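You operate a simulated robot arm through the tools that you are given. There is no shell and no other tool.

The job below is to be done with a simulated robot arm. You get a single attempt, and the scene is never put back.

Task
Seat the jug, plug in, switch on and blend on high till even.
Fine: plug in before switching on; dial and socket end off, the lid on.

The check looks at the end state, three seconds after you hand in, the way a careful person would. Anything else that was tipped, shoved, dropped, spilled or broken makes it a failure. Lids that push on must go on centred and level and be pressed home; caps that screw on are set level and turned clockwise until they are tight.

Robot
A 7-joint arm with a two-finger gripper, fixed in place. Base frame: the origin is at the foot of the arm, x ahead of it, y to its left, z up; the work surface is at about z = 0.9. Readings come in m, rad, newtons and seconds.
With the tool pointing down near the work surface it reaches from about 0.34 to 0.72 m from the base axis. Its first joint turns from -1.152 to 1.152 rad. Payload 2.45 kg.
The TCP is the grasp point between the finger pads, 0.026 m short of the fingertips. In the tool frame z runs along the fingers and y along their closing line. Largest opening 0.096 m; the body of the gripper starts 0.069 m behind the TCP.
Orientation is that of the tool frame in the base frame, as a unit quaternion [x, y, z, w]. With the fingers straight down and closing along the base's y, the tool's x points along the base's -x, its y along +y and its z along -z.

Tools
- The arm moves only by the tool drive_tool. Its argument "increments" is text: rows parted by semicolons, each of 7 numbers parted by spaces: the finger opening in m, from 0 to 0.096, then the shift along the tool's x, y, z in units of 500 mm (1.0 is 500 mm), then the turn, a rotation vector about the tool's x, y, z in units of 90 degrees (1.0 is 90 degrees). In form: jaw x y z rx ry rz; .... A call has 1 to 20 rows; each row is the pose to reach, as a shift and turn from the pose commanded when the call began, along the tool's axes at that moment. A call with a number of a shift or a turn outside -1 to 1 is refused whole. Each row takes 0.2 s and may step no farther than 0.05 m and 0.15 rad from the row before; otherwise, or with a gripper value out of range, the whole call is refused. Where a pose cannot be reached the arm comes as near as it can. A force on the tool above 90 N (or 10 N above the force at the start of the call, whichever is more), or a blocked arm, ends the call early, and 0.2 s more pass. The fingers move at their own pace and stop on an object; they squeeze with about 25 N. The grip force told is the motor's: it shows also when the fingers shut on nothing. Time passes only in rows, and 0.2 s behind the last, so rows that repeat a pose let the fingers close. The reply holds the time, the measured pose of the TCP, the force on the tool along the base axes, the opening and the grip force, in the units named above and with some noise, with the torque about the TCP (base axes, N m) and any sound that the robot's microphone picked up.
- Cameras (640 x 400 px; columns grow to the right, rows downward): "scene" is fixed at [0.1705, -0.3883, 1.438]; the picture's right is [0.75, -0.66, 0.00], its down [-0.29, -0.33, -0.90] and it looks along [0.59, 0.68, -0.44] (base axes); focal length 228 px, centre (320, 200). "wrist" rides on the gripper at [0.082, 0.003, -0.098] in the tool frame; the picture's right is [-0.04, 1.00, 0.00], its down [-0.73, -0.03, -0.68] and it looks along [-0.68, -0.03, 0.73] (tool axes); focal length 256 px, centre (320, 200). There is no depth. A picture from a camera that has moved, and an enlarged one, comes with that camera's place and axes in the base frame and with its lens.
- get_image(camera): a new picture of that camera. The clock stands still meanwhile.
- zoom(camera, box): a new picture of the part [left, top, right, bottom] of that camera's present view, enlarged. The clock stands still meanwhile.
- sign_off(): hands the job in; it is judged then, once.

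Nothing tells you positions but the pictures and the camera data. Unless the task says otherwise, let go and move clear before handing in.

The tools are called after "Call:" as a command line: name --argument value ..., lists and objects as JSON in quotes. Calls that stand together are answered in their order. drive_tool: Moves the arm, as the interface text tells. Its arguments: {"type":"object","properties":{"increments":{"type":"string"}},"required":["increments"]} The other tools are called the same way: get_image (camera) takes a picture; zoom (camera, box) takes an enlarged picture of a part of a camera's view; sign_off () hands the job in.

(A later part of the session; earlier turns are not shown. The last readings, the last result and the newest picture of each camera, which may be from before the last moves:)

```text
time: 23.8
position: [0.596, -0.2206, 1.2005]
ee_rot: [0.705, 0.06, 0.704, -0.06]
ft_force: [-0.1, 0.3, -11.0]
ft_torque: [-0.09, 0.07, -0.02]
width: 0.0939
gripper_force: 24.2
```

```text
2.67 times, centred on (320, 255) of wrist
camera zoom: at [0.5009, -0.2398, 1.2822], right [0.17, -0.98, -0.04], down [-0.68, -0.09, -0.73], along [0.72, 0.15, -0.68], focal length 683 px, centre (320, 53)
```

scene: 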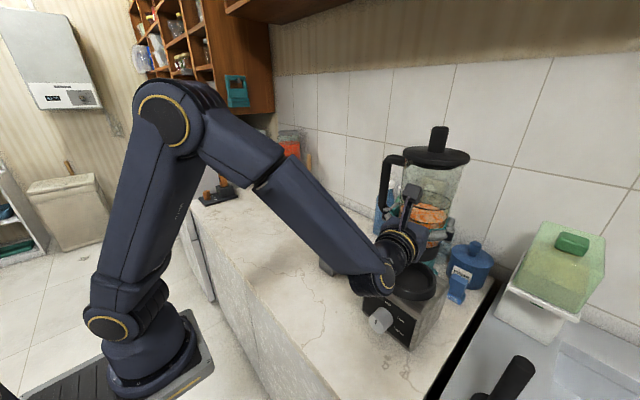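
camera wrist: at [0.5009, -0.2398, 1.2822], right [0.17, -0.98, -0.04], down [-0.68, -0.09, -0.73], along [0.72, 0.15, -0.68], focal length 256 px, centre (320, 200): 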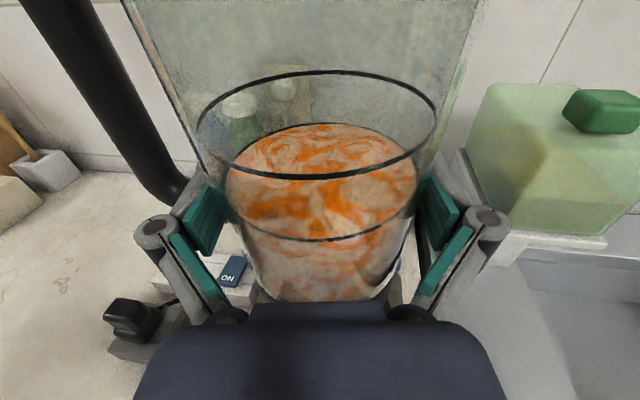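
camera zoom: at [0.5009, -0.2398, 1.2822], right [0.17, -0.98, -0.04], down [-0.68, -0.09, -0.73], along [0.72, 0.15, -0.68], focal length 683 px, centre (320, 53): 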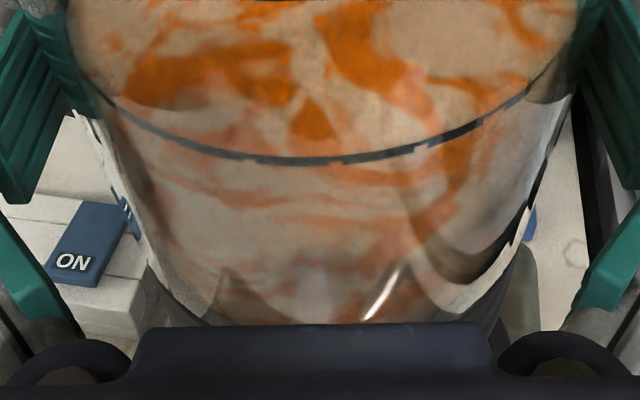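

The collar has a funnel-shaped inner wall, with its centre near (0.593, -0.218) and rim at about z = 1.045. I'll lower the jug until its foot is about 2 cm above the rim and compare again.

Call:
drive_tool --increments "0.07 -0.02 -0.0009 -0.0024 0 0 0; 0.07 -0.05 -0.0018 -0.0048 0 0 0; 0.07 -0.08 -0.0027 -0.0072 0 0 0; 0.07 -0.1 -0.0036 -0.0095 0 0 0; 0.07 -0.11 -0.0036 -0.0095 0 0 0; 0.07 -0.11 -0.0036 -0.0095 0 0 0"

Call:
zoom --camera "scene" --box '[360, 200, 480, 340]'

Call:
zoom --camera "scene" --box '[395, 225, 455, 285]'

Call:
get_image --camera "wrist"

```text
time: 25.2
position: [0.5909, -0.2196, 1.1462]
ee_rot: [0.705, 0.061, 0.704, -0.061]
ft_force: [-0.1, -0.3, -10.6]
ft_torque: [-0.12, 0.06, -0.03]
width: 0.094
gripper_force: 24.5
```

```text
2.86 times, centred on (420, 270) of scene
camera zoom: at [0.1708, -0.3884, 1.4379], right [0.75, -0.66, 0.0], down [-0.29, -0.33, -0.9], along [0.59, 0.68, -0.44], focal length 652 px, centre (34, 0)
```

zoom: 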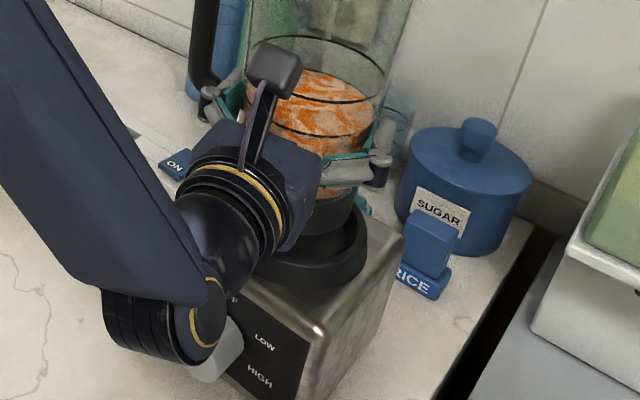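

```text
6.67 times, centred on (425, 255) of scene
camera zoom: at [0.1708, -0.3884, 1.4379], right [0.75, -0.66, 0.0], down [-0.29, -0.33, -0.9], along [0.59, 0.68, -0.44], focal length 1521 px, centre (-380, -167)
```

zoom: 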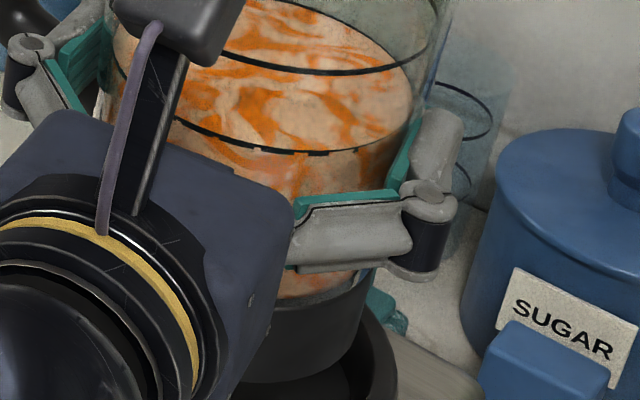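

```text
taken
camera wrist: at [0.4953, -0.2388, 1.2275], right [0.17, -0.98, -0.04], down [-0.67, -0.09, -0.73], along [0.72, 0.15, -0.68], focal length 256 px, centre (320, 200)
```

wrist: 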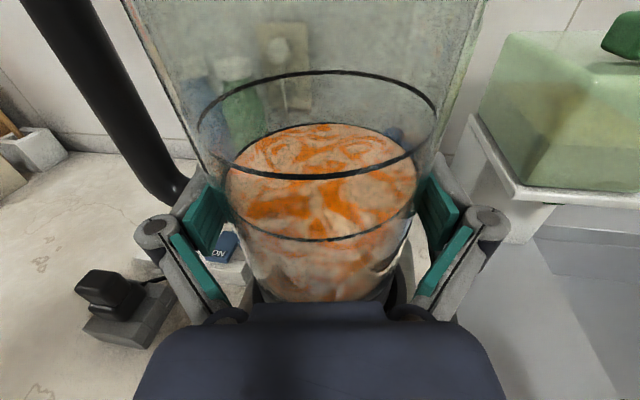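

The foot is just above the rim. I'll zoom further to compare the foot with the collar opening.

Call:
zoom --camera "scene" --box '[405, 255, 440, 290]'

Call:
zoom --camera "wrist" --box '[220, 220, 440, 320]'

```text
11.43 times, centred on (422, 272) of scene
camera zoom: at [0.1708, -0.3884, 1.4379], right [0.75, -0.66, 0.0], down [-0.29, -0.33, -0.9], along [0.59, 0.68, -0.44], focal length 2608 px, centre (-851, -629)
```

zoom: 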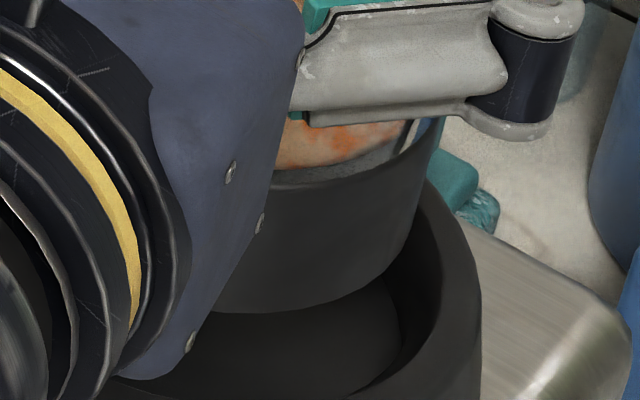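

```text
2.91 times, centred on (330, 270) of wrist
camera zoom: at [0.4953, -0.2388, 1.2275], right [0.17, -0.98, -0.04], down [-0.67, -0.09, -0.73], along [0.72, 0.15, -0.68], focal length 745 px, centre (291, -4)
```

zoom: 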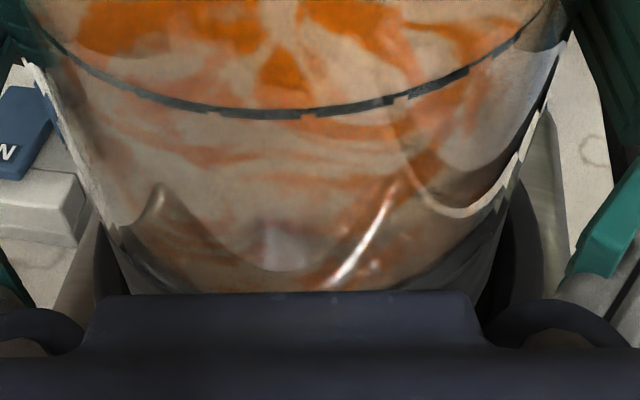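

Call:
zoom --camera "wrist" --box '[220, 270, 280, 310]'

Call:
zoom --camera "wrist" --box '[370, 270, 430, 310]'

```text
10.00 times, centred on (250, 290) of wrist
camera zoom: at [0.4953, -0.2388, 1.2275], right [0.17, -0.98, -0.04], down [-0.67, -0.09, -0.73], along [0.72, 0.15, -0.68], focal length 2560 px, centre (1020, -700)
```

zoom: 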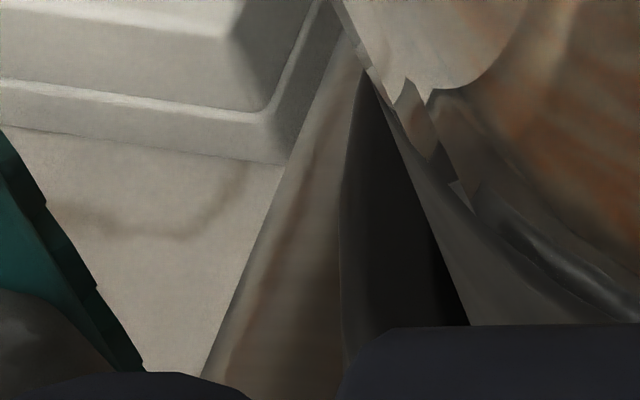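

```text
10.00 times, centred on (400, 290) of wrist
camera zoom: at [0.4953, -0.2388, 1.2275], right [0.17, -0.98, -0.04], down [-0.67, -0.09, -0.73], along [0.72, 0.15, -0.68], focal length 2560 px, centre (-480, -700)
```

zoom: 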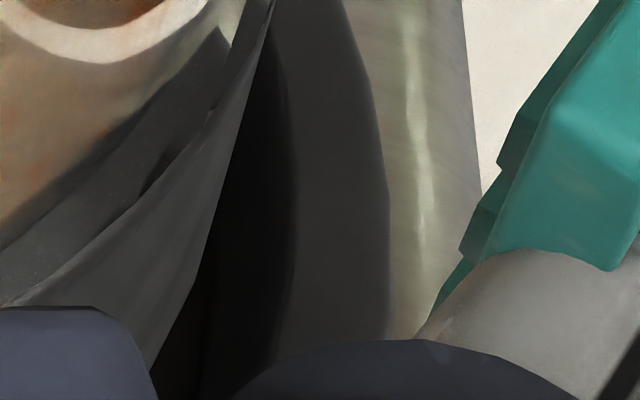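

The foot appears about 3–4 mm left of the collar centre, so I'll shift right 3 mm, lower 1 cm and look again.

Call:
drive_tool --increments "0.07 0 0.003 0 0 0 0; 0.07 -0.01 0.006 0 0 0 0; 0.07 -0.02 0.006 0 0 0 0; 0.07 -0.02 0.006 0 0 0 0"

Call:
zoom --camera "scene" --box '[400, 255, 440, 300]'

Call:
zoom --camera "wrist" --box '[220, 270, 280, 310]'

Call:
zoom --camera "wrist" --box '[370, 270, 430, 310]'

```text
time: 26.2
position: [0.591, -0.2228, 1.1366]
ee_rot: [0.704, 0.061, 0.705, -0.062]
ft_force: [0.9, 1.0, -11.7]
ft_torque: [-0.08, 0.03, -0.03]
width: 0.094
gripper_force: 25.1
```

```text
8.89 times, centred on (420, 278) of scene
camera zoom: at [0.1708, -0.3884, 1.4379], right [0.75, -0.66, 0.0], down [-0.29, -0.33, -0.9], along [0.59, 0.68, -0.44], focal length 2028 px, centre (-569, -489)
```

zoom: 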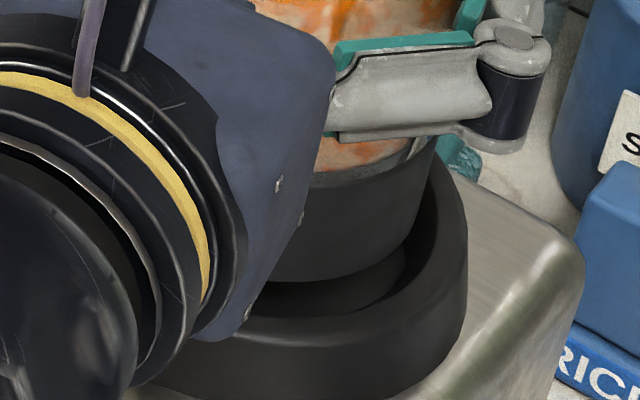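

```text
10.00 times, centred on (250, 290) of wrist
camera zoom: at [0.4962, -0.2417, 1.2166], right [0.17, -0.98, -0.04], down [-0.67, -0.09, -0.73], along [0.72, 0.15, -0.68], focal length 2560 px, centre (1020, -700)
```

zoom: 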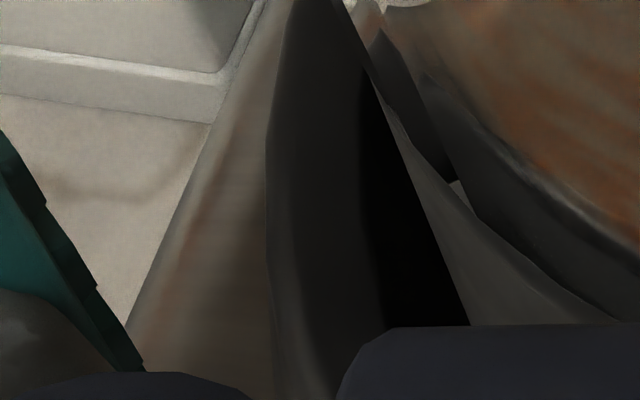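

```text
10.00 times, centred on (400, 290) of wrist
camera zoom: at [0.4962, -0.2417, 1.2166], right [0.17, -0.98, -0.04], down [-0.67, -0.09, -0.73], along [0.72, 0.15, -0.68], focal length 2560 px, centre (-480, -700)
```

zoom: 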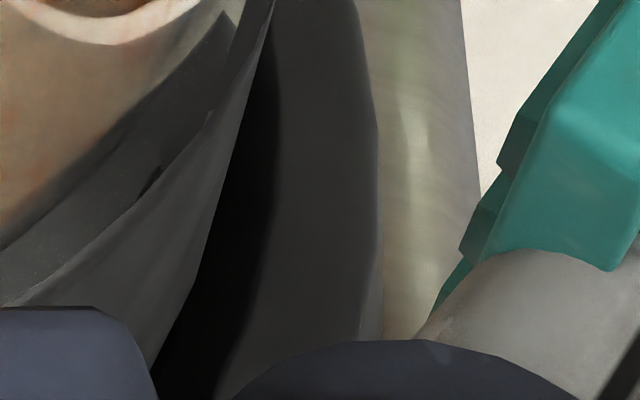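

The foot is now laterally centred in the collar. I'll lower gently in small steps and watch the force for contact.

Call:
drive_tool --increments "0.07 -0.006 0 0 0 0 0; 0.07 -0.012 0 0 0 0 0; 0.07 -0.018 0 0 0 0 0; 0.07 -0.024 0 0 0 0 0; 0.07 -0.03 0 0 0 0 0"

Call:
zoom --camera "scene" --box '[400, 255, 440, 300]'

Call:
zoom --camera "wrist" --box '[220, 220, 440, 320]'

```text
time: 27.4
position: [0.5932, -0.2225, 1.12]
ee_rot: [0.705, 0.06, 0.704, -0.061]
ft_force: [-0.3, -0.1, -10.0]
ft_torque: [-0.11, -0.01, -0.02]
width: 0.0937
gripper_force: 25.1
```

```text
8.89 times, centred on (420, 278) of scene
camera zoom: at [0.1708, -0.3884, 1.4379], right [0.75, -0.66, 0.0], down [-0.29, -0.33, -0.9], along [0.59, 0.68, -0.44], focal length 2028 px, centre (-569, -489)
```

zoom: 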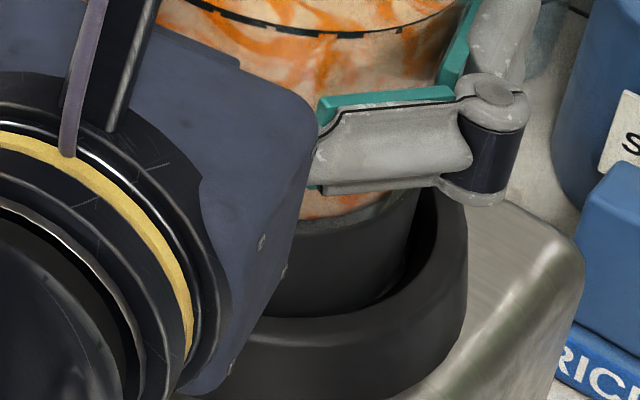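

```text
2.91 times, centred on (330, 270) of wrist
camera zoom: at [0.4962, -0.2411, 1.201], right [0.17, -0.98, -0.04], down [-0.67, -0.09, -0.73], along [0.72, 0.15, -0.68], focal length 745 px, centre (291, -4)
```

zoom: 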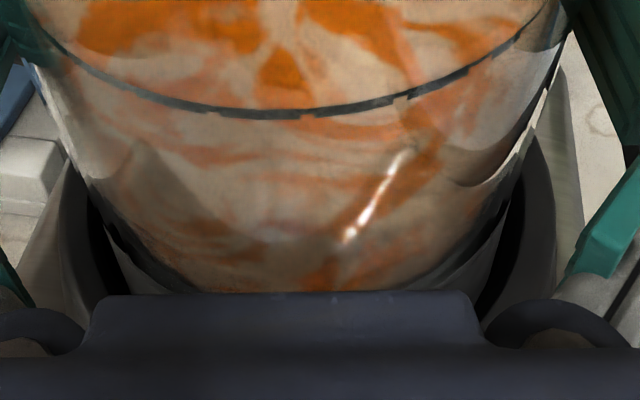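

The foot is inside the collar without contact. I'll continue down in small steps.

Call:
drive_tool --increments "0.07 -0.006 0 0 0 0 0; 0.07 -0.012 0 0 0 0 0; 0.07 -0.018 0 0 0 0 0; 0.07 -0.018 0 0 0 0 0"

Call:
zoom --camera "scene" --box '[400, 255, 440, 300]'

```text
time: 28.4
position: [0.5925, -0.222, 1.1103]
ee_rot: [0.705, 0.062, 0.704, -0.061]
ft_force: [2.1, 0.4, -10.6]
ft_torque: [-0.1, -0.09, 0.02]
width: 0.0937
gripper_force: 24.8
```

```text
8.89 times, centred on (420, 278) of scene
camera zoom: at [0.1708, -0.3884, 1.4379], right [0.75, -0.66, 0.0], down [-0.29, -0.33, -0.9], along [0.59, 0.68, -0.44], focal length 2028 px, centre (-569, -489)
```

zoom: 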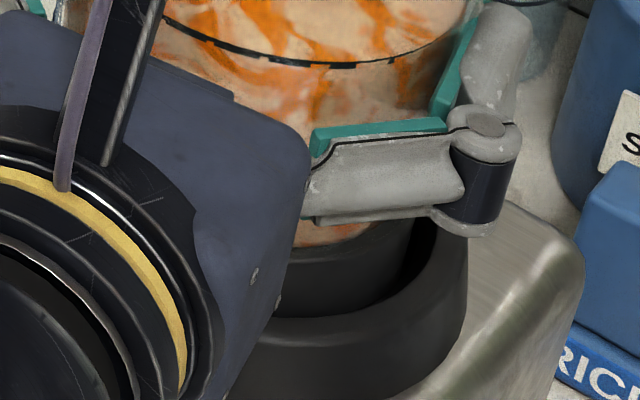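

A slight push in +x suggests the foot touches the near side of the funnel, and the picture shows more gap on the far right. I'll nudge forward 3 mm and continue down a little.

Call:
drive_tool --increments "0.07 0 0 0.006 0 0 0; 0.07 -0.004 0 0.007 0 0 0; 0.07 -0.008 0 0.008 0 0 0; 0.07 -0.008 0 0.008 0 0 0"

Call:
zoom --camera "scene" --box '[400, 255, 440, 300]'

Call:
zoom --camera "wrist" --box '[220, 220, 440, 320]'

```text
time: 29.4
position: [0.5956, -0.2203, 1.1069]
ee_rot: [0.704, 0.061, 0.705, -0.061]
ft_force: [0.1, -1.3, -10.5]
ft_torque: [-0.09, 0.05, -0.01]
width: 0.0939
gripper_force: 25.1
```

```text
8.89 times, centred on (420, 278) of scene
camera zoom: at [0.1708, -0.3884, 1.4379], right [0.75, -0.66, 0.0], down [-0.29, -0.33, -0.9], along [0.59, 0.68, -0.44], focal length 2028 px, centre (-569, -489)
```

zoom: 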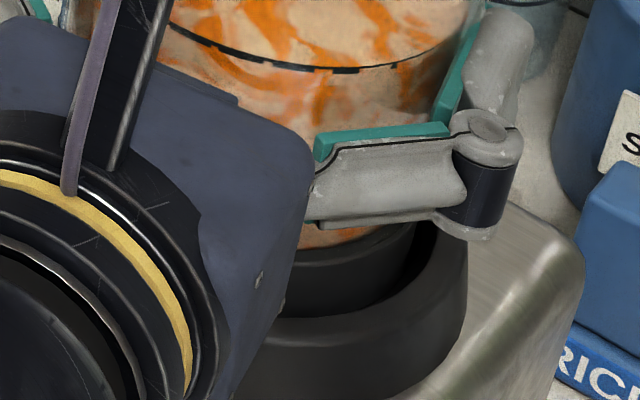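

```text
2.91 times, centred on (330, 270) of wrist
camera zoom: at [0.5, -0.241, 1.1883], right [0.17, -0.98, -0.04], down [-0.67, -0.09, -0.73], along [0.72, 0.15, -0.68], focal length 745 px, centre (291, -4)
```

zoom: 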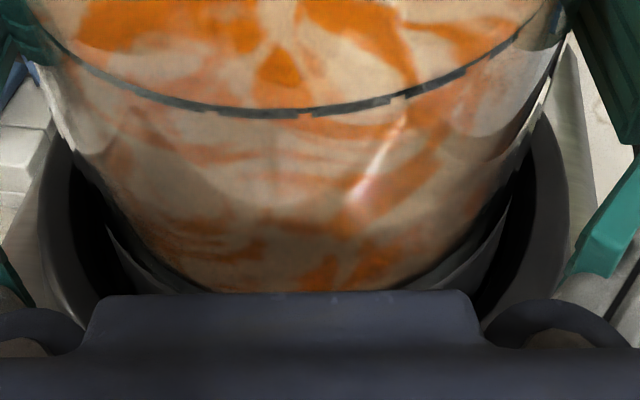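

Call:
drive_tool --increments "0.07 -0.004 0 0 0 0 0; 0.07 -0.008 0 0 0 0 0; 0.07 -0.012 0 0 0 0 0; 0.07 -0.012 0 0 0 0 0"

```text
time: 30.4
position: [0.5955, -0.2216, 1.103]
ee_rot: [0.702, 0.062, 0.707, -0.059]
ft_force: [2.6, -5.0, 17.1]
ft_torque: [-0.04, -0.05, 0.27]
width: 0.0932
gripper_force: 24.3
```

Firm contact now: the force went from 11 N hanging to 17 N upward. I'll check whether the foot is fully down and level.

Call:
zoom --camera "scene" --box '[400, 255, 440, 300]'

Call:
zoom --camera "wrist" --box '[220, 220, 440, 320]'

Call:
zoom --camera "scene" --box '[350, 120, 500, 330]'

```text
8.89 times, centred on (420, 278) of scene
camera zoom: at [0.1703, -0.3884, 1.438], right [0.75, -0.66, 0.0], down [-0.29, -0.33, -0.9], along [0.59, 0.68, -0.44], focal length 2028 px, centre (-569, -489)
```

zoom: 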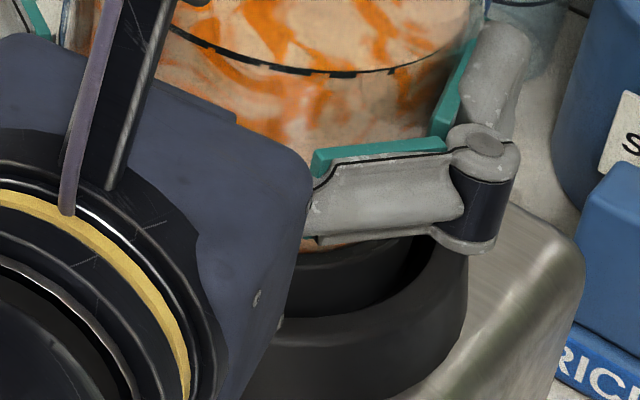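

```text
2.91 times, centred on (330, 270) of wrist
camera zoom: at [0.499, -0.2414, 1.184], right [0.17, -0.98, -0.04], down [-0.67, -0.09, -0.74], along [0.72, 0.15, -0.68], focal length 745 px, centre (291, -4)
```

zoom: 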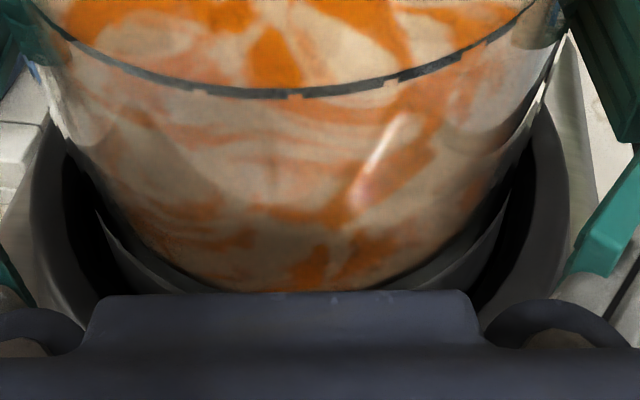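

```text
1.90 times, centred on (425, 225) of scene
camera zoom: at [0.1703, -0.3884, 1.438], right [0.75, -0.66, 0.0], down [-0.29, -0.33, -0.9], along [0.59, 0.68, -0.44], focal length 435 px, centre (120, 152)
```

zoom: 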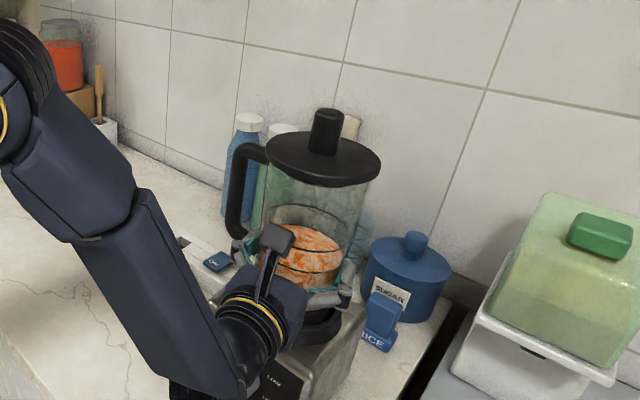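

The reaction pushes the jug toward -y and +x, so the foot leans on the left/near wall. I'll raise slightly, shift about 2 mm that way and lower again.

Call:
drive_tool --increments "0.07 0.006 0 0 0 0 0; 0.07 0.006 0.004 0.003 0 0 0; 0.07 0.003 0.004 0.003 0 0 0; 0.07 -0.001 0.004 0.003 0 0 0; 0.07 -0.001 0.004 0.003 0 0 0"

Call:
zoom --camera "wrist" --box '[220, 220, 440, 320]'

```text
time: 31.6
position: [0.5976, -0.2217, 1.1018]
ee_rot: [0.702, 0.063, 0.706, -0.061]
ft_force: [-3.4, 5.0, 15.8]
ft_torque: [0.04, -0.11, 0.36]
width: 0.0925
gripper_force: 25.2
```

```text
2.91 times, centred on (330, 270) of wrist
camera zoom: at [0.5012, -0.2417, 1.1825], right [0.17, -0.98, -0.04], down [-0.67, -0.09, -0.74], along [0.72, 0.15, -0.68], focal length 745 px, centre (291, -4)
```

zoom: 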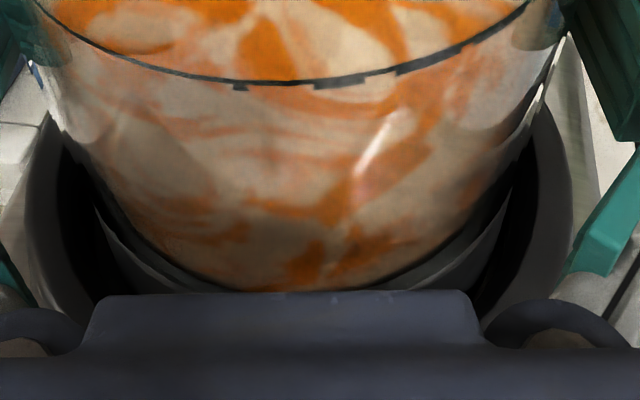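

The side force has flipped sign, so the jug is centred and resting on the collar floor. I'll open the gripper in place to let it settle.

Call:
drive_tool --increments "0.09 0.002 0 0 0 0 0; 0.092 0.002 0 0 0 0 0; 0.094 0.002 0 0 0 0 0; 0.096 0.002 0 0 0 0 0; 0.096 0.002 0 0 0 0 0"

Call:
zoom --camera "wrist" --box '[200, 180, 460, 320]'

Call:
zoom --camera "scene" --box '[350, 120, 500, 330]'

```text
time: 32.8
position: [0.5968, -0.2234, 1.1004]
ee_rot: [0.705, 0.061, 0.704, -0.061]
ft_force: [0.6, -0.6, 0.8]
ft_torque: [0.03, -0.02, 0.0]
width: 0.0961
gripper_force: 0.0
```

```text
2.46 times, centred on (330, 250) of wrist
camera zoom: at [0.5014, -0.2424, 1.1822], right [0.17, -0.98, -0.04], down [-0.67, -0.09, -0.73], along [0.72, 0.15, -0.68], focal length 630 px, centre (295, 77)
```

zoom: 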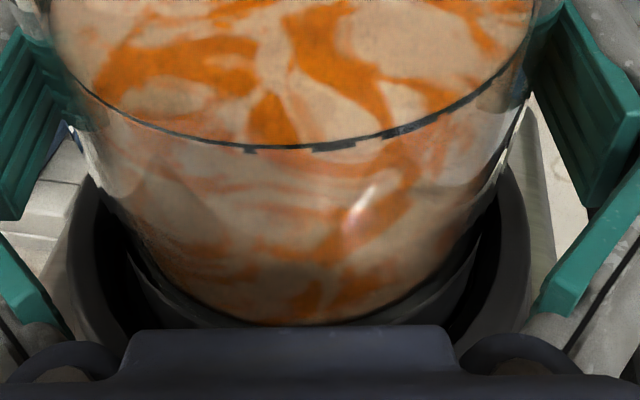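

```text
1.90 times, centred on (425, 225) of scene
camera zoom: at [0.1705, -0.3883, 1.438], right [0.75, -0.66, 0.0], down [-0.29, -0.33, -0.9], along [0.59, 0.68, -0.44], focal length 435 px, centre (120, 152)
```

zoom: 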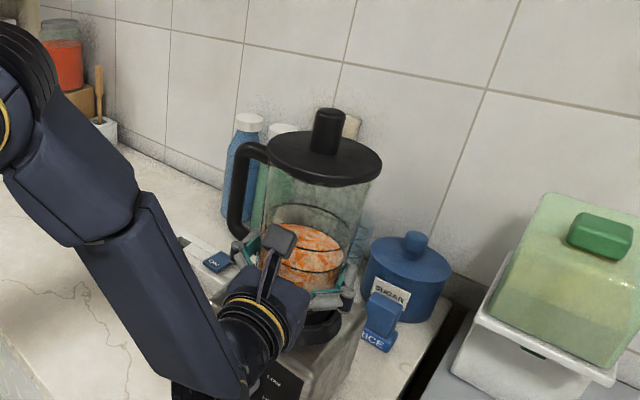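

Released, and forces are near zero. I'll back the gripper straight out slowly.

Call:
drive_tool --increments "0.096 0 0 -0.01 0 0 0; 0.096 0 0 -0.03 0 0 0; 0.096 0 0 -0.05 0 0 0; 0.096 0 0 -0.08 0 0 0; 0.096 0 0 -0.11 0 0 0; 0.096 0 0 -0.15 0 0 0; 0.096 0 0 -0.2 0 0 0; 0.096 0 0 -0.25 0 0 0"

Call:
get_image --camera "wrist"

Call:
get_image --camera "scene"

```text
time: 34.6
position: [0.4749, -0.2436, 1.1015]
ee_rot: [0.704, 0.06, 0.705, -0.06]
ft_force: [-0.1, 0.2, 0.1]
ft_torque: [0.02, -0.03, 0.01]
width: 0.0964
gripper_force: 0.1
```

```text
taken
camera wrist: at [0.3794, -0.2632, 1.1829], right [0.17, -0.98, -0.04], down [-0.67, -0.09, -0.73], along [0.72, 0.15, -0.68], focal length 256 px, centre (320, 200)
```

wrist: 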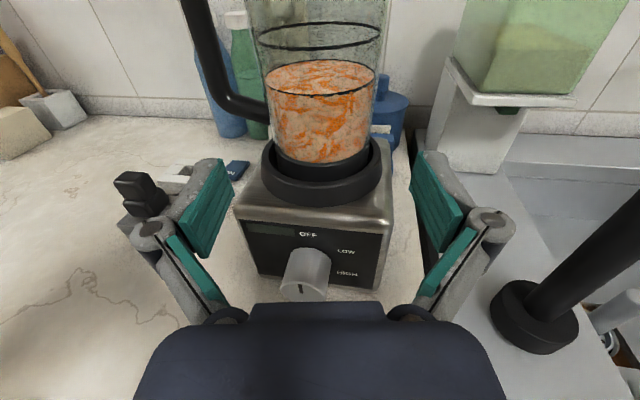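

```text
taken
```

scene: 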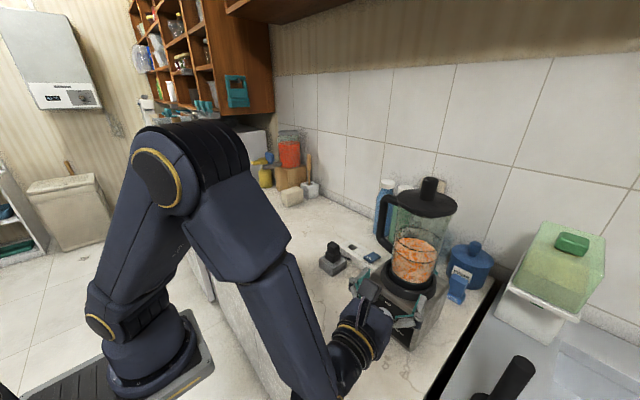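

Call:
zoom --camera "wrist" --box '[220, 100, 420, 300]'

Call:
zoom --camera "scene" --box '[365, 170, 475, 300]'

Call:
zoom --camera "wrist" --box '[230, 200, 410, 310]'

```text
2.00 times, centred on (320, 200) of wrist
camera zoom: at [0.3794, -0.2632, 1.1829], right [0.17, -0.98, -0.04], down [-0.67, -0.09, -0.73], along [0.72, 0.15, -0.68], focal length 512 px, centre (320, 200)
```

zoom: 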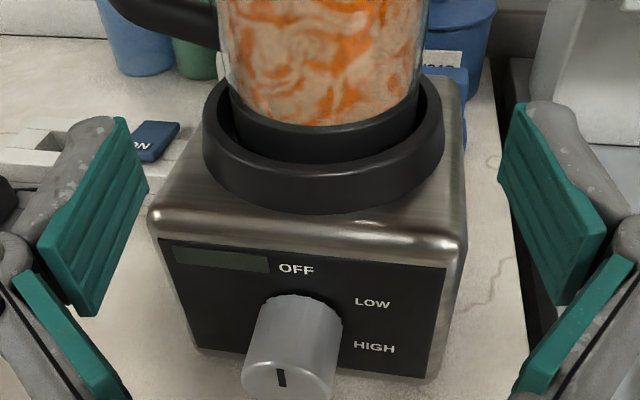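

```text
3.08 times, centred on (420, 235) of scene
camera zoom: at [0.1706, -0.3883, 1.438], right [0.75, -0.66, 0.0], down [-0.29, -0.33, -0.9], along [0.59, 0.68, -0.44], focal length 702 px, centre (12, 92)
```

zoom: 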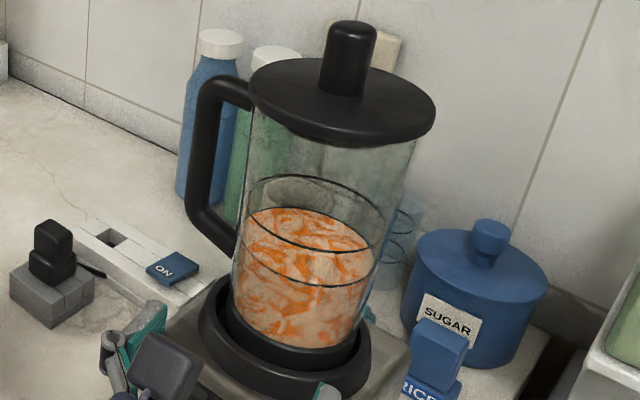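

```text
3.56 times, centred on (320, 255) of wrist
camera zoom: at [0.3794, -0.2632, 1.1829], right [0.17, -0.98, -0.04], down [-0.67, -0.09, -0.73], along [0.72, 0.15, -0.68], focal length 910 px, centre (320, 4)
```

zoom: 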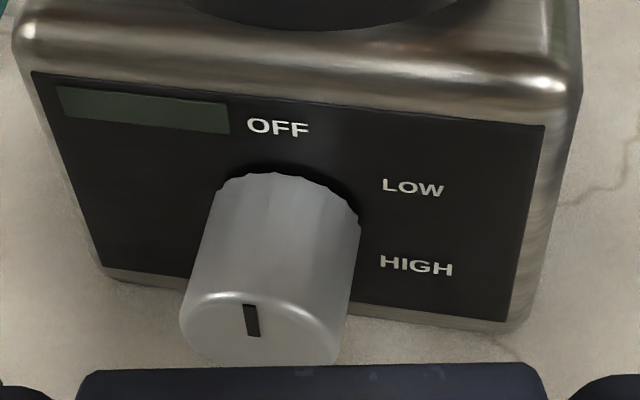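

The jug sits in the collar centred and level, with the lid on. Next is the plug: I'll rise clear, move left, then turn the tool to point down.

Call:
drive_tool --increments "0.096 0.08 0 0 0 0 0; 0.096 0.16 0 0 0 0 0; 0.096 0.24 0 0 0 0 0; 0.096 0.32 0 0 0 0 0; 0.096 0.4 0 0 0 0 0; 0.096 0.4 -0.09 0 0 0 0; 0.096 0.4 -0.18 0 0 0 0; 0.096 0.4 -0.27 0 0 0 0; 0.096 0.4 -0.36 0 0 0 0; 0.096 0.4 -0.45 0 0 0 0; 0.096 0.4 -0.45 0 0 0 0"

```text
time: 37.0
position: [0.4456, -0.026, 1.3158]
ee_rot: [0.705, 0.06, 0.704, -0.06]
ft_force: [-0.4, 0.5, 0.3]
ft_torque: [0.01, -0.04, -0.03]
width: 0.096
gripper_force: 0.0
out of reach, approached as far as the arm can: row 10, 11
```

Call:
drive_tool --increments "0.096 0 0 0 0 -0.091 0; 0.096 0 0 0 0 -0.182 0; 0.096 0 0 0 0 -0.273 0; 0.096 0 0 0 0 -0.364 0; 0.096 0 0 0 0 -0.455 0; 0.096 0 0 0 0 -0.545 0; 0.096 0 0 0 0 -0.636 0; 0.096 0 0 0 0 -0.727 0; 0.096 0 0 0 0 -0.818 0; 0.096 0 0 0 0 -0.909 0; 0.096 0 0 0 0 -1.0 0; 0.096 0 0 0 0 -1.0 0"

Call:
get_image --camera "wrist"

Call:
get_image --camera "scene"

```text
time: 39.6
position: [0.4465, -0.029, 1.3174]
ee_rot: [0.996, 0.085, -0.002, 0.002]
ft_force: [-0.3, 1.2, -0.1]
ft_torque: [0.03, 0.01, 0.01]
width: 0.096
gripper_force: 0.2
```

```text
taken
camera wrist: at [0.5276, -0.0174, 1.4149], right [0.13, -0.99, 0.0], down [-0.73, -0.1, 0.68], along [-0.67, -0.09, -0.73], focal length 256 px, centre (320, 200)
```

wrist: 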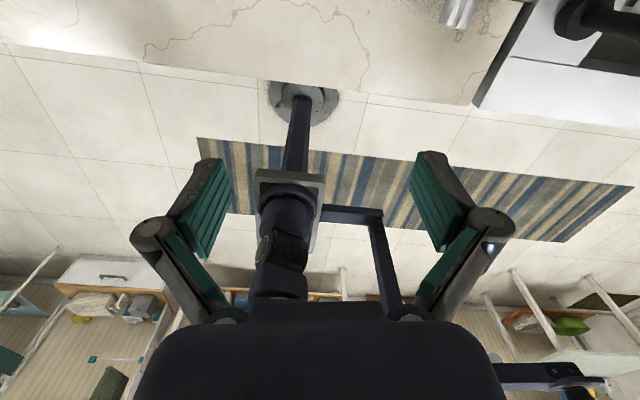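

```text
taken
```

scene: 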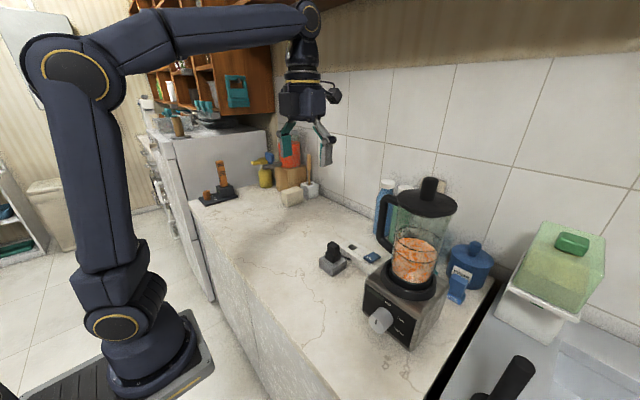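

Now I'll roll the tool back so the camera sits on the robot side, in two calls.

Call:
drive_tool --increments "0.096 0 0 0 0 0 -0.095; 0.096 0 0 0 0 0 -0.19; 0.096 0 0 0 0 0 -0.285; 0.096 0 0 0 0 0 -0.38; 0.096 0 0 0 0 0 -0.475; 0.096 0 0 0 0 0 -0.57; 0.096 0 0 0 0 0 -0.665; 0.096 0 0 0 0 0 -0.76; 0.096 0 0 0 0 0 -0.855; 0.096 0 0 0 0 0 -0.95"

Call:
drive_tool --increments "0.096 0 0 0 0 0 -0.095; 0.096 0 0 0 0 0 -0.19; 0.096 0 0 0 0 0 -0.285; 0.096 0 0 0 0 0 -0.38; 0.096 0 0 0 0 0 -0.475; 0.096 0 0 0 0 0 -0.57; 0.096 0 0 0 0 0 -0.665; 0.096 0 0 0 0 0 -0.76; 0.096 0 0 0 0 0 -0.855; 0.096 0 0 0 0 0 -0.94"

Call:
get_image --camera "wrist"

```text
time: 41.8
position: [0.4457, -0.0291, 1.3169]
ee_rot: [0.673, 0.74, 0.0, 0.0]
ft_force: [0.1, -0.4, -0.7]
ft_torque: [0.01, -0.04, 0.02]
width: 0.096
gripper_force: 0.1
```

```text
time: 44.0
position: [0.4469, -0.0285, 1.3181]
ee_rot: [0.0, 1.0, 0.0, 0.001]
ft_force: [-0.2, 0.2, -0.3]
ft_torque: [0.03, 0.0, 0.01]
width: 0.0962
gripper_force: 0.1
```

```text
taken
camera wrist: at [0.3646, -0.0247, 1.4158], right [0.04, 1.0, 0.0], down [0.73, -0.03, 0.68], along [0.68, -0.03, -0.73], focal length 256 px, centre (320, 200)
```

wrist: 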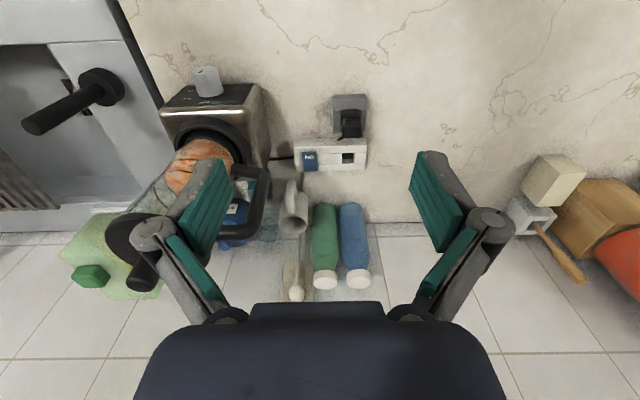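

The tool points straight down again in the start orientation. I'll zoom on the plug, holder, socket and switch.

Call:
zoom --camera "wrist" --box '[285, 85, 385, 180]'

Call:
zoom --camera "scene" --box '[310, 230, 390, 285]'

```text
4.21 times, centred on (335, 132) of wrist
camera zoom: at [0.3646, -0.0247, 1.4158], right [0.04, 1.0, 0.0], down [0.73, -0.03, 0.68], along [0.68, -0.03, -0.73], focal length 1078 px, centre (257, 484)
```

zoom: 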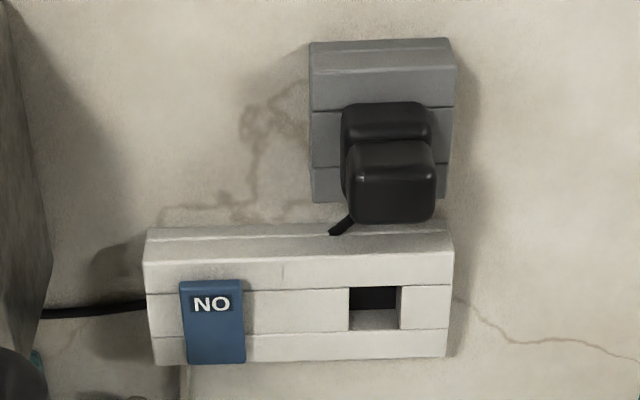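

```text
7.27 times, centred on (350, 258) of scene
camera zoom: at [0.1705, -0.3883, 1.438], right [0.75, -0.66, 0.0], down [-0.29, -0.33, -0.9], along [0.59, 0.68, -0.44], focal length 1660 px, centre (102, -218)
```

zoom: 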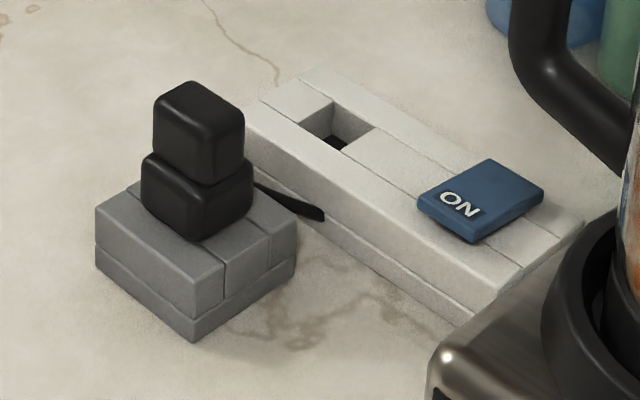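

The plug's top is near (0.586, 0.023, 1.00), and the square socket hole is about 94 mm further along +x at the same y. I'll hover above the plug for a closer look.

Call:
drive_tool --increments "0.096 -0.04 0.015 0.06 0 0 0; 0.096 -0.08 0.03 0.12 0 0 0; 0.096 -0.12 0.045 0.19 0 0 0; 0.096 -0.16 0.06 0.26 0 0 0; 0.096 -0.2 0.075 0.33 0 0 0; 0.096 -0.24 0.09 0.39 0 0 0; 0.096 -0.276 0.104 0.436 0 0 0; 0.096 -0.276 0.104 0.436 0 0 0"

Call:
get_image --camera "wrist"

Call:
get_image --camera "scene"

```text
time: 45.8
position: [0.5851, 0.0233, 1.1]
ee_rot: [0.0, 1.0, 0.0, 0.0]
ft_force: [0.3, 0.9, -1.1]
ft_torque: [0.04, 0.0, 0.0]
width: 0.096
gripper_force: 0.1
```

```text
taken
camera wrist: at [0.5039, 0.0262, 1.1981], right [0.04, 1.0, 0.0], down [0.73, -0.03, 0.68], along [0.68, -0.03, -0.73], focal length 256 px, centre (320, 200)
```

wrist: 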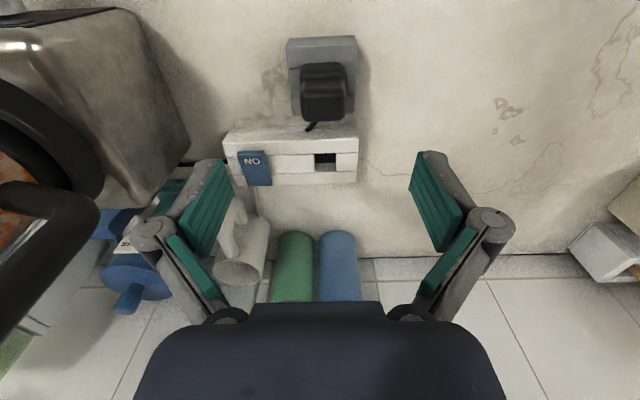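

```text
taken
```

scene: 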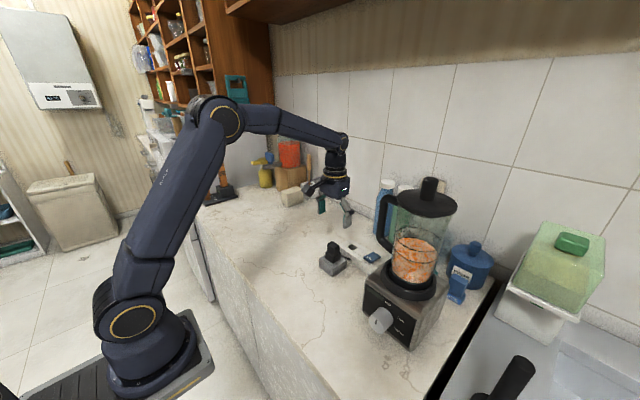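

Call:
zoom --camera "wrist" --box '[270, 20, 380, 140]'

Call:
zoom --camera "wrist" --box '[210, 110, 370, 210]'

```text
3.33 times, centred on (325, 80) of wrist
camera zoom: at [0.5039, 0.0262, 1.1981], right [0.04, 1.0, 0.0], down [0.73, -0.03, 0.68], along [0.68, -0.03, -0.73], focal length 853 px, centre (303, 600)
```

zoom: 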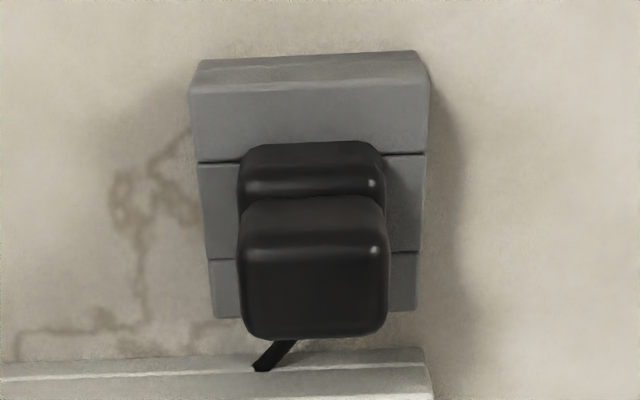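

```text
4.00 times, centred on (290, 160) of wrist
camera zoom: at [0.5039, 0.0262, 1.1981], right [0.04, 1.0, 0.0], down [0.73, -0.03, 0.68], along [0.68, -0.03, -0.73], focal length 1024 px, centre (440, 360)
```

zoom: 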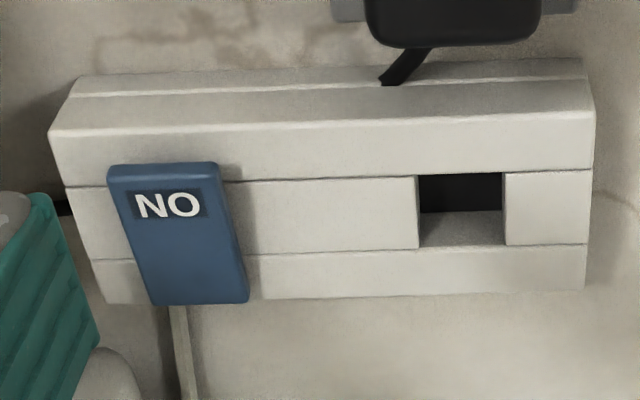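

The plug body is 34 mm wide, at about (0.588, 0.025). I'll descend around it and close.

Call:
drive_tool --increments "0.096 -0.0066 0.0034 0.05 0 0 0; 0.096 -0.0066 0.0034 0.1 0 0 0; 0.096 -0.0066 0.0034 0.15 0 0 0; 0.096 -0.0066 0.0034 0.2 0 0 0; 0.096 -0.0066 0.0034 0.226 0 0 0; 0.096 -0.0066 0.0034 0.226 0 0 0"

Call:
get_image --camera "wrist"

Call:
zoom --camera "scene" --box '[290, 190, 410, 290]'

```text
time: 47.2
position: [0.5889, 0.0247, 0.9863]
ee_rot: [0.0, 1.0, 0.001, 0.001]
ft_force: [-0.5, -0.3, 0.3]
ft_torque: [0.01, 0.01, -0.05]
width: 0.096
gripper_force: 0.0
```

```text
taken
camera wrist: at [0.5063, 0.0286, 1.0842], right [0.04, 1.0, 0.0], down [0.73, -0.03, 0.68], along [0.68, -0.03, -0.73], focal length 256 px, centre (320, 200)
```

wrist: 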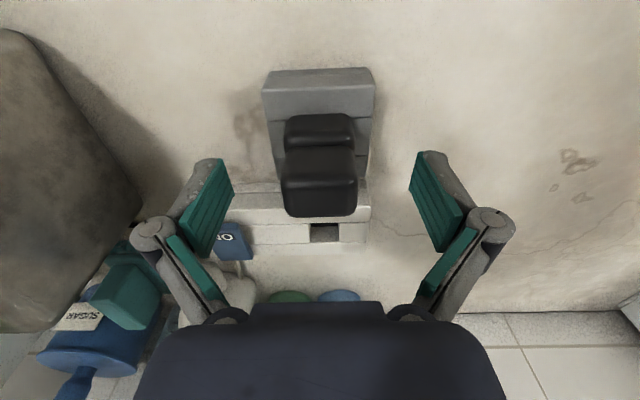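

```text
4.00 times, centred on (350, 240) of scene
camera zoom: at [0.1705, -0.3883, 1.438], right [0.75, -0.66, 0.0], down [-0.29, -0.33, -0.9], along [0.59, 0.68, -0.44], focal length 913 px, centre (200, 40)
```

zoom: 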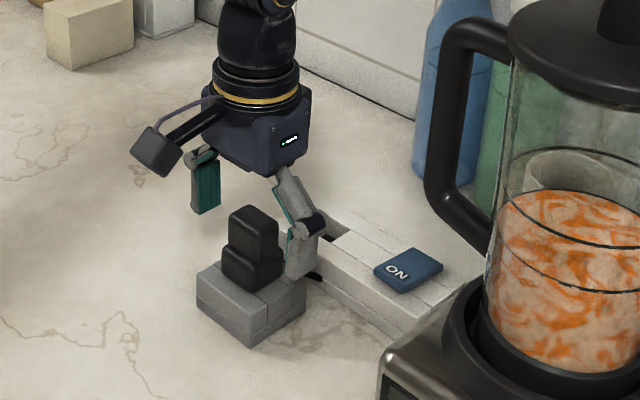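

Call:
zoom --camera "wrist" --box '[260, 100, 380, 260]'

```text
2.50 times, centred on (320, 180) of wrist
camera zoom: at [0.5063, 0.0286, 1.0842], right [0.04, 1.0, 0.0], down [0.73, -0.03, 0.68], along [0.68, -0.03, -0.73], focal length 640 px, centre (320, 250)
```

zoom: 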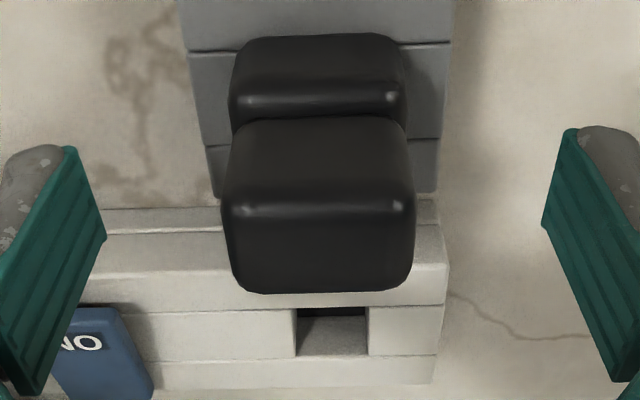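

The plug is centred between the pads, so I'll close on it.

Call:
drive_tool --increments "0.02 0 0 0 0 0 0; 0.02 0 0 0 0 0 0; 0.02 0 0 0 0 0 0; 0.02 0 0 0 0 0 0; 0.02 0 0 0 0 0 0; 0.02 0 0 0 0 0 0"

Call:
get_image --camera "wrist"

Call:
zoom --camera "scene" --box '[290, 190, 410, 290]'

```text
time: 48.6
position: [0.588, 0.0242, 0.9868]
ee_rot: [0.0, 1.0, 0.0, 0.0]
ft_force: [0.4, -0.1, 0.5]
ft_torque: [-0.01, 0.0, -0.03]
width: 0.0393
gripper_force: 24.8
```

```text
taken
camera wrist: at [0.5063, 0.0286, 1.0846], right [0.04, 1.0, 0.0], down [0.73, -0.03, 0.68], along [0.68, -0.03, -0.73], focal length 256 px, centre (320, 200)
```

wrist: 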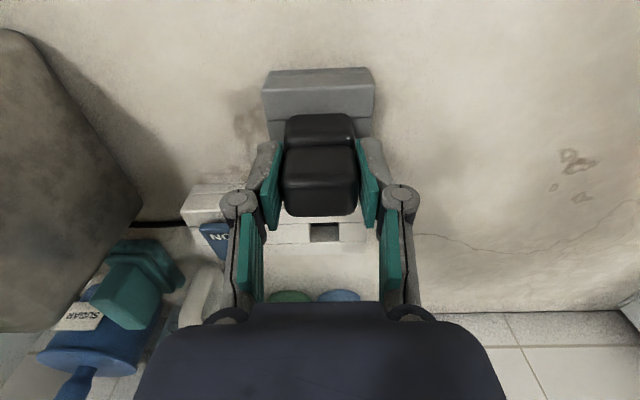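

```text
4.00 times, centred on (350, 240) of scene
camera zoom: at [0.1705, -0.3883, 1.438], right [0.75, -0.66, 0.0], down [-0.29, -0.33, -0.9], along [0.59, 0.68, -0.44], focal length 913 px, centre (200, 40)
```

zoom: 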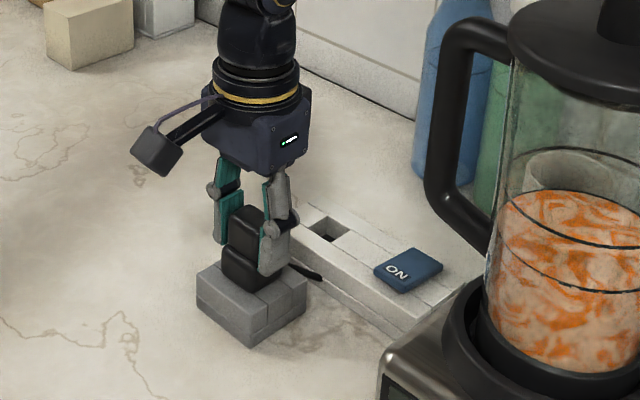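

Gripped at 39 mm. I'll lift the plug straight up 7 cm and look.

Call:
drive_tool --increments "0.02 0 0 -0.01 0 0 0; 0.02 0 0 -0.03 0 0 0; 0.02 0 0 -0.06 0 0 0; 0.02 0 0 -0.1 0 0 0; 0.02 0 0 -0.14 0 0 0; 0.02 0 0 -0.14 0 0 0"

Call:
get_image --camera "wrist"

Call:
zoom --camera "scene" --box '[290, 190, 410, 290]'

```text
time: 50.0
position: [0.589, 0.0254, 1.0568]
ee_rot: [0.001, 1.0, 0.001, 0.001]
ft_force: [-0.6, -0.7, -0.4]
ft_torque: [0.01, -0.02, -0.04]
width: 0.0392
gripper_force: 25.2
```

```text
taken
camera wrist: at [0.5076, 0.0292, 1.1548], right [0.04, 1.0, 0.0], down [0.73, -0.03, 0.68], along [0.68, -0.03, -0.73], focal length 256 px, centre (320, 200)
```

wrist: 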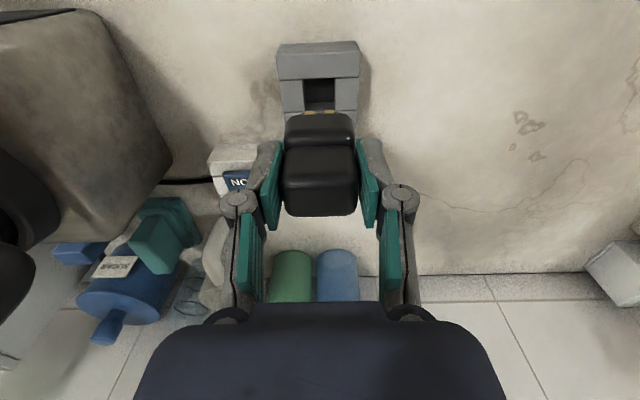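

```text
4.00 times, centred on (350, 240) of scene
camera zoom: at [0.1706, -0.3883, 1.438], right [0.75, -0.66, 0.0], down [-0.29, -0.33, -0.9], along [0.59, 0.68, -0.44], focal length 913 px, centre (200, 40)
```

zoom: 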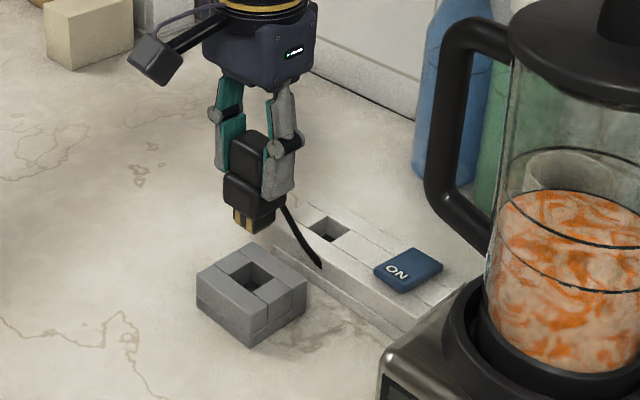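

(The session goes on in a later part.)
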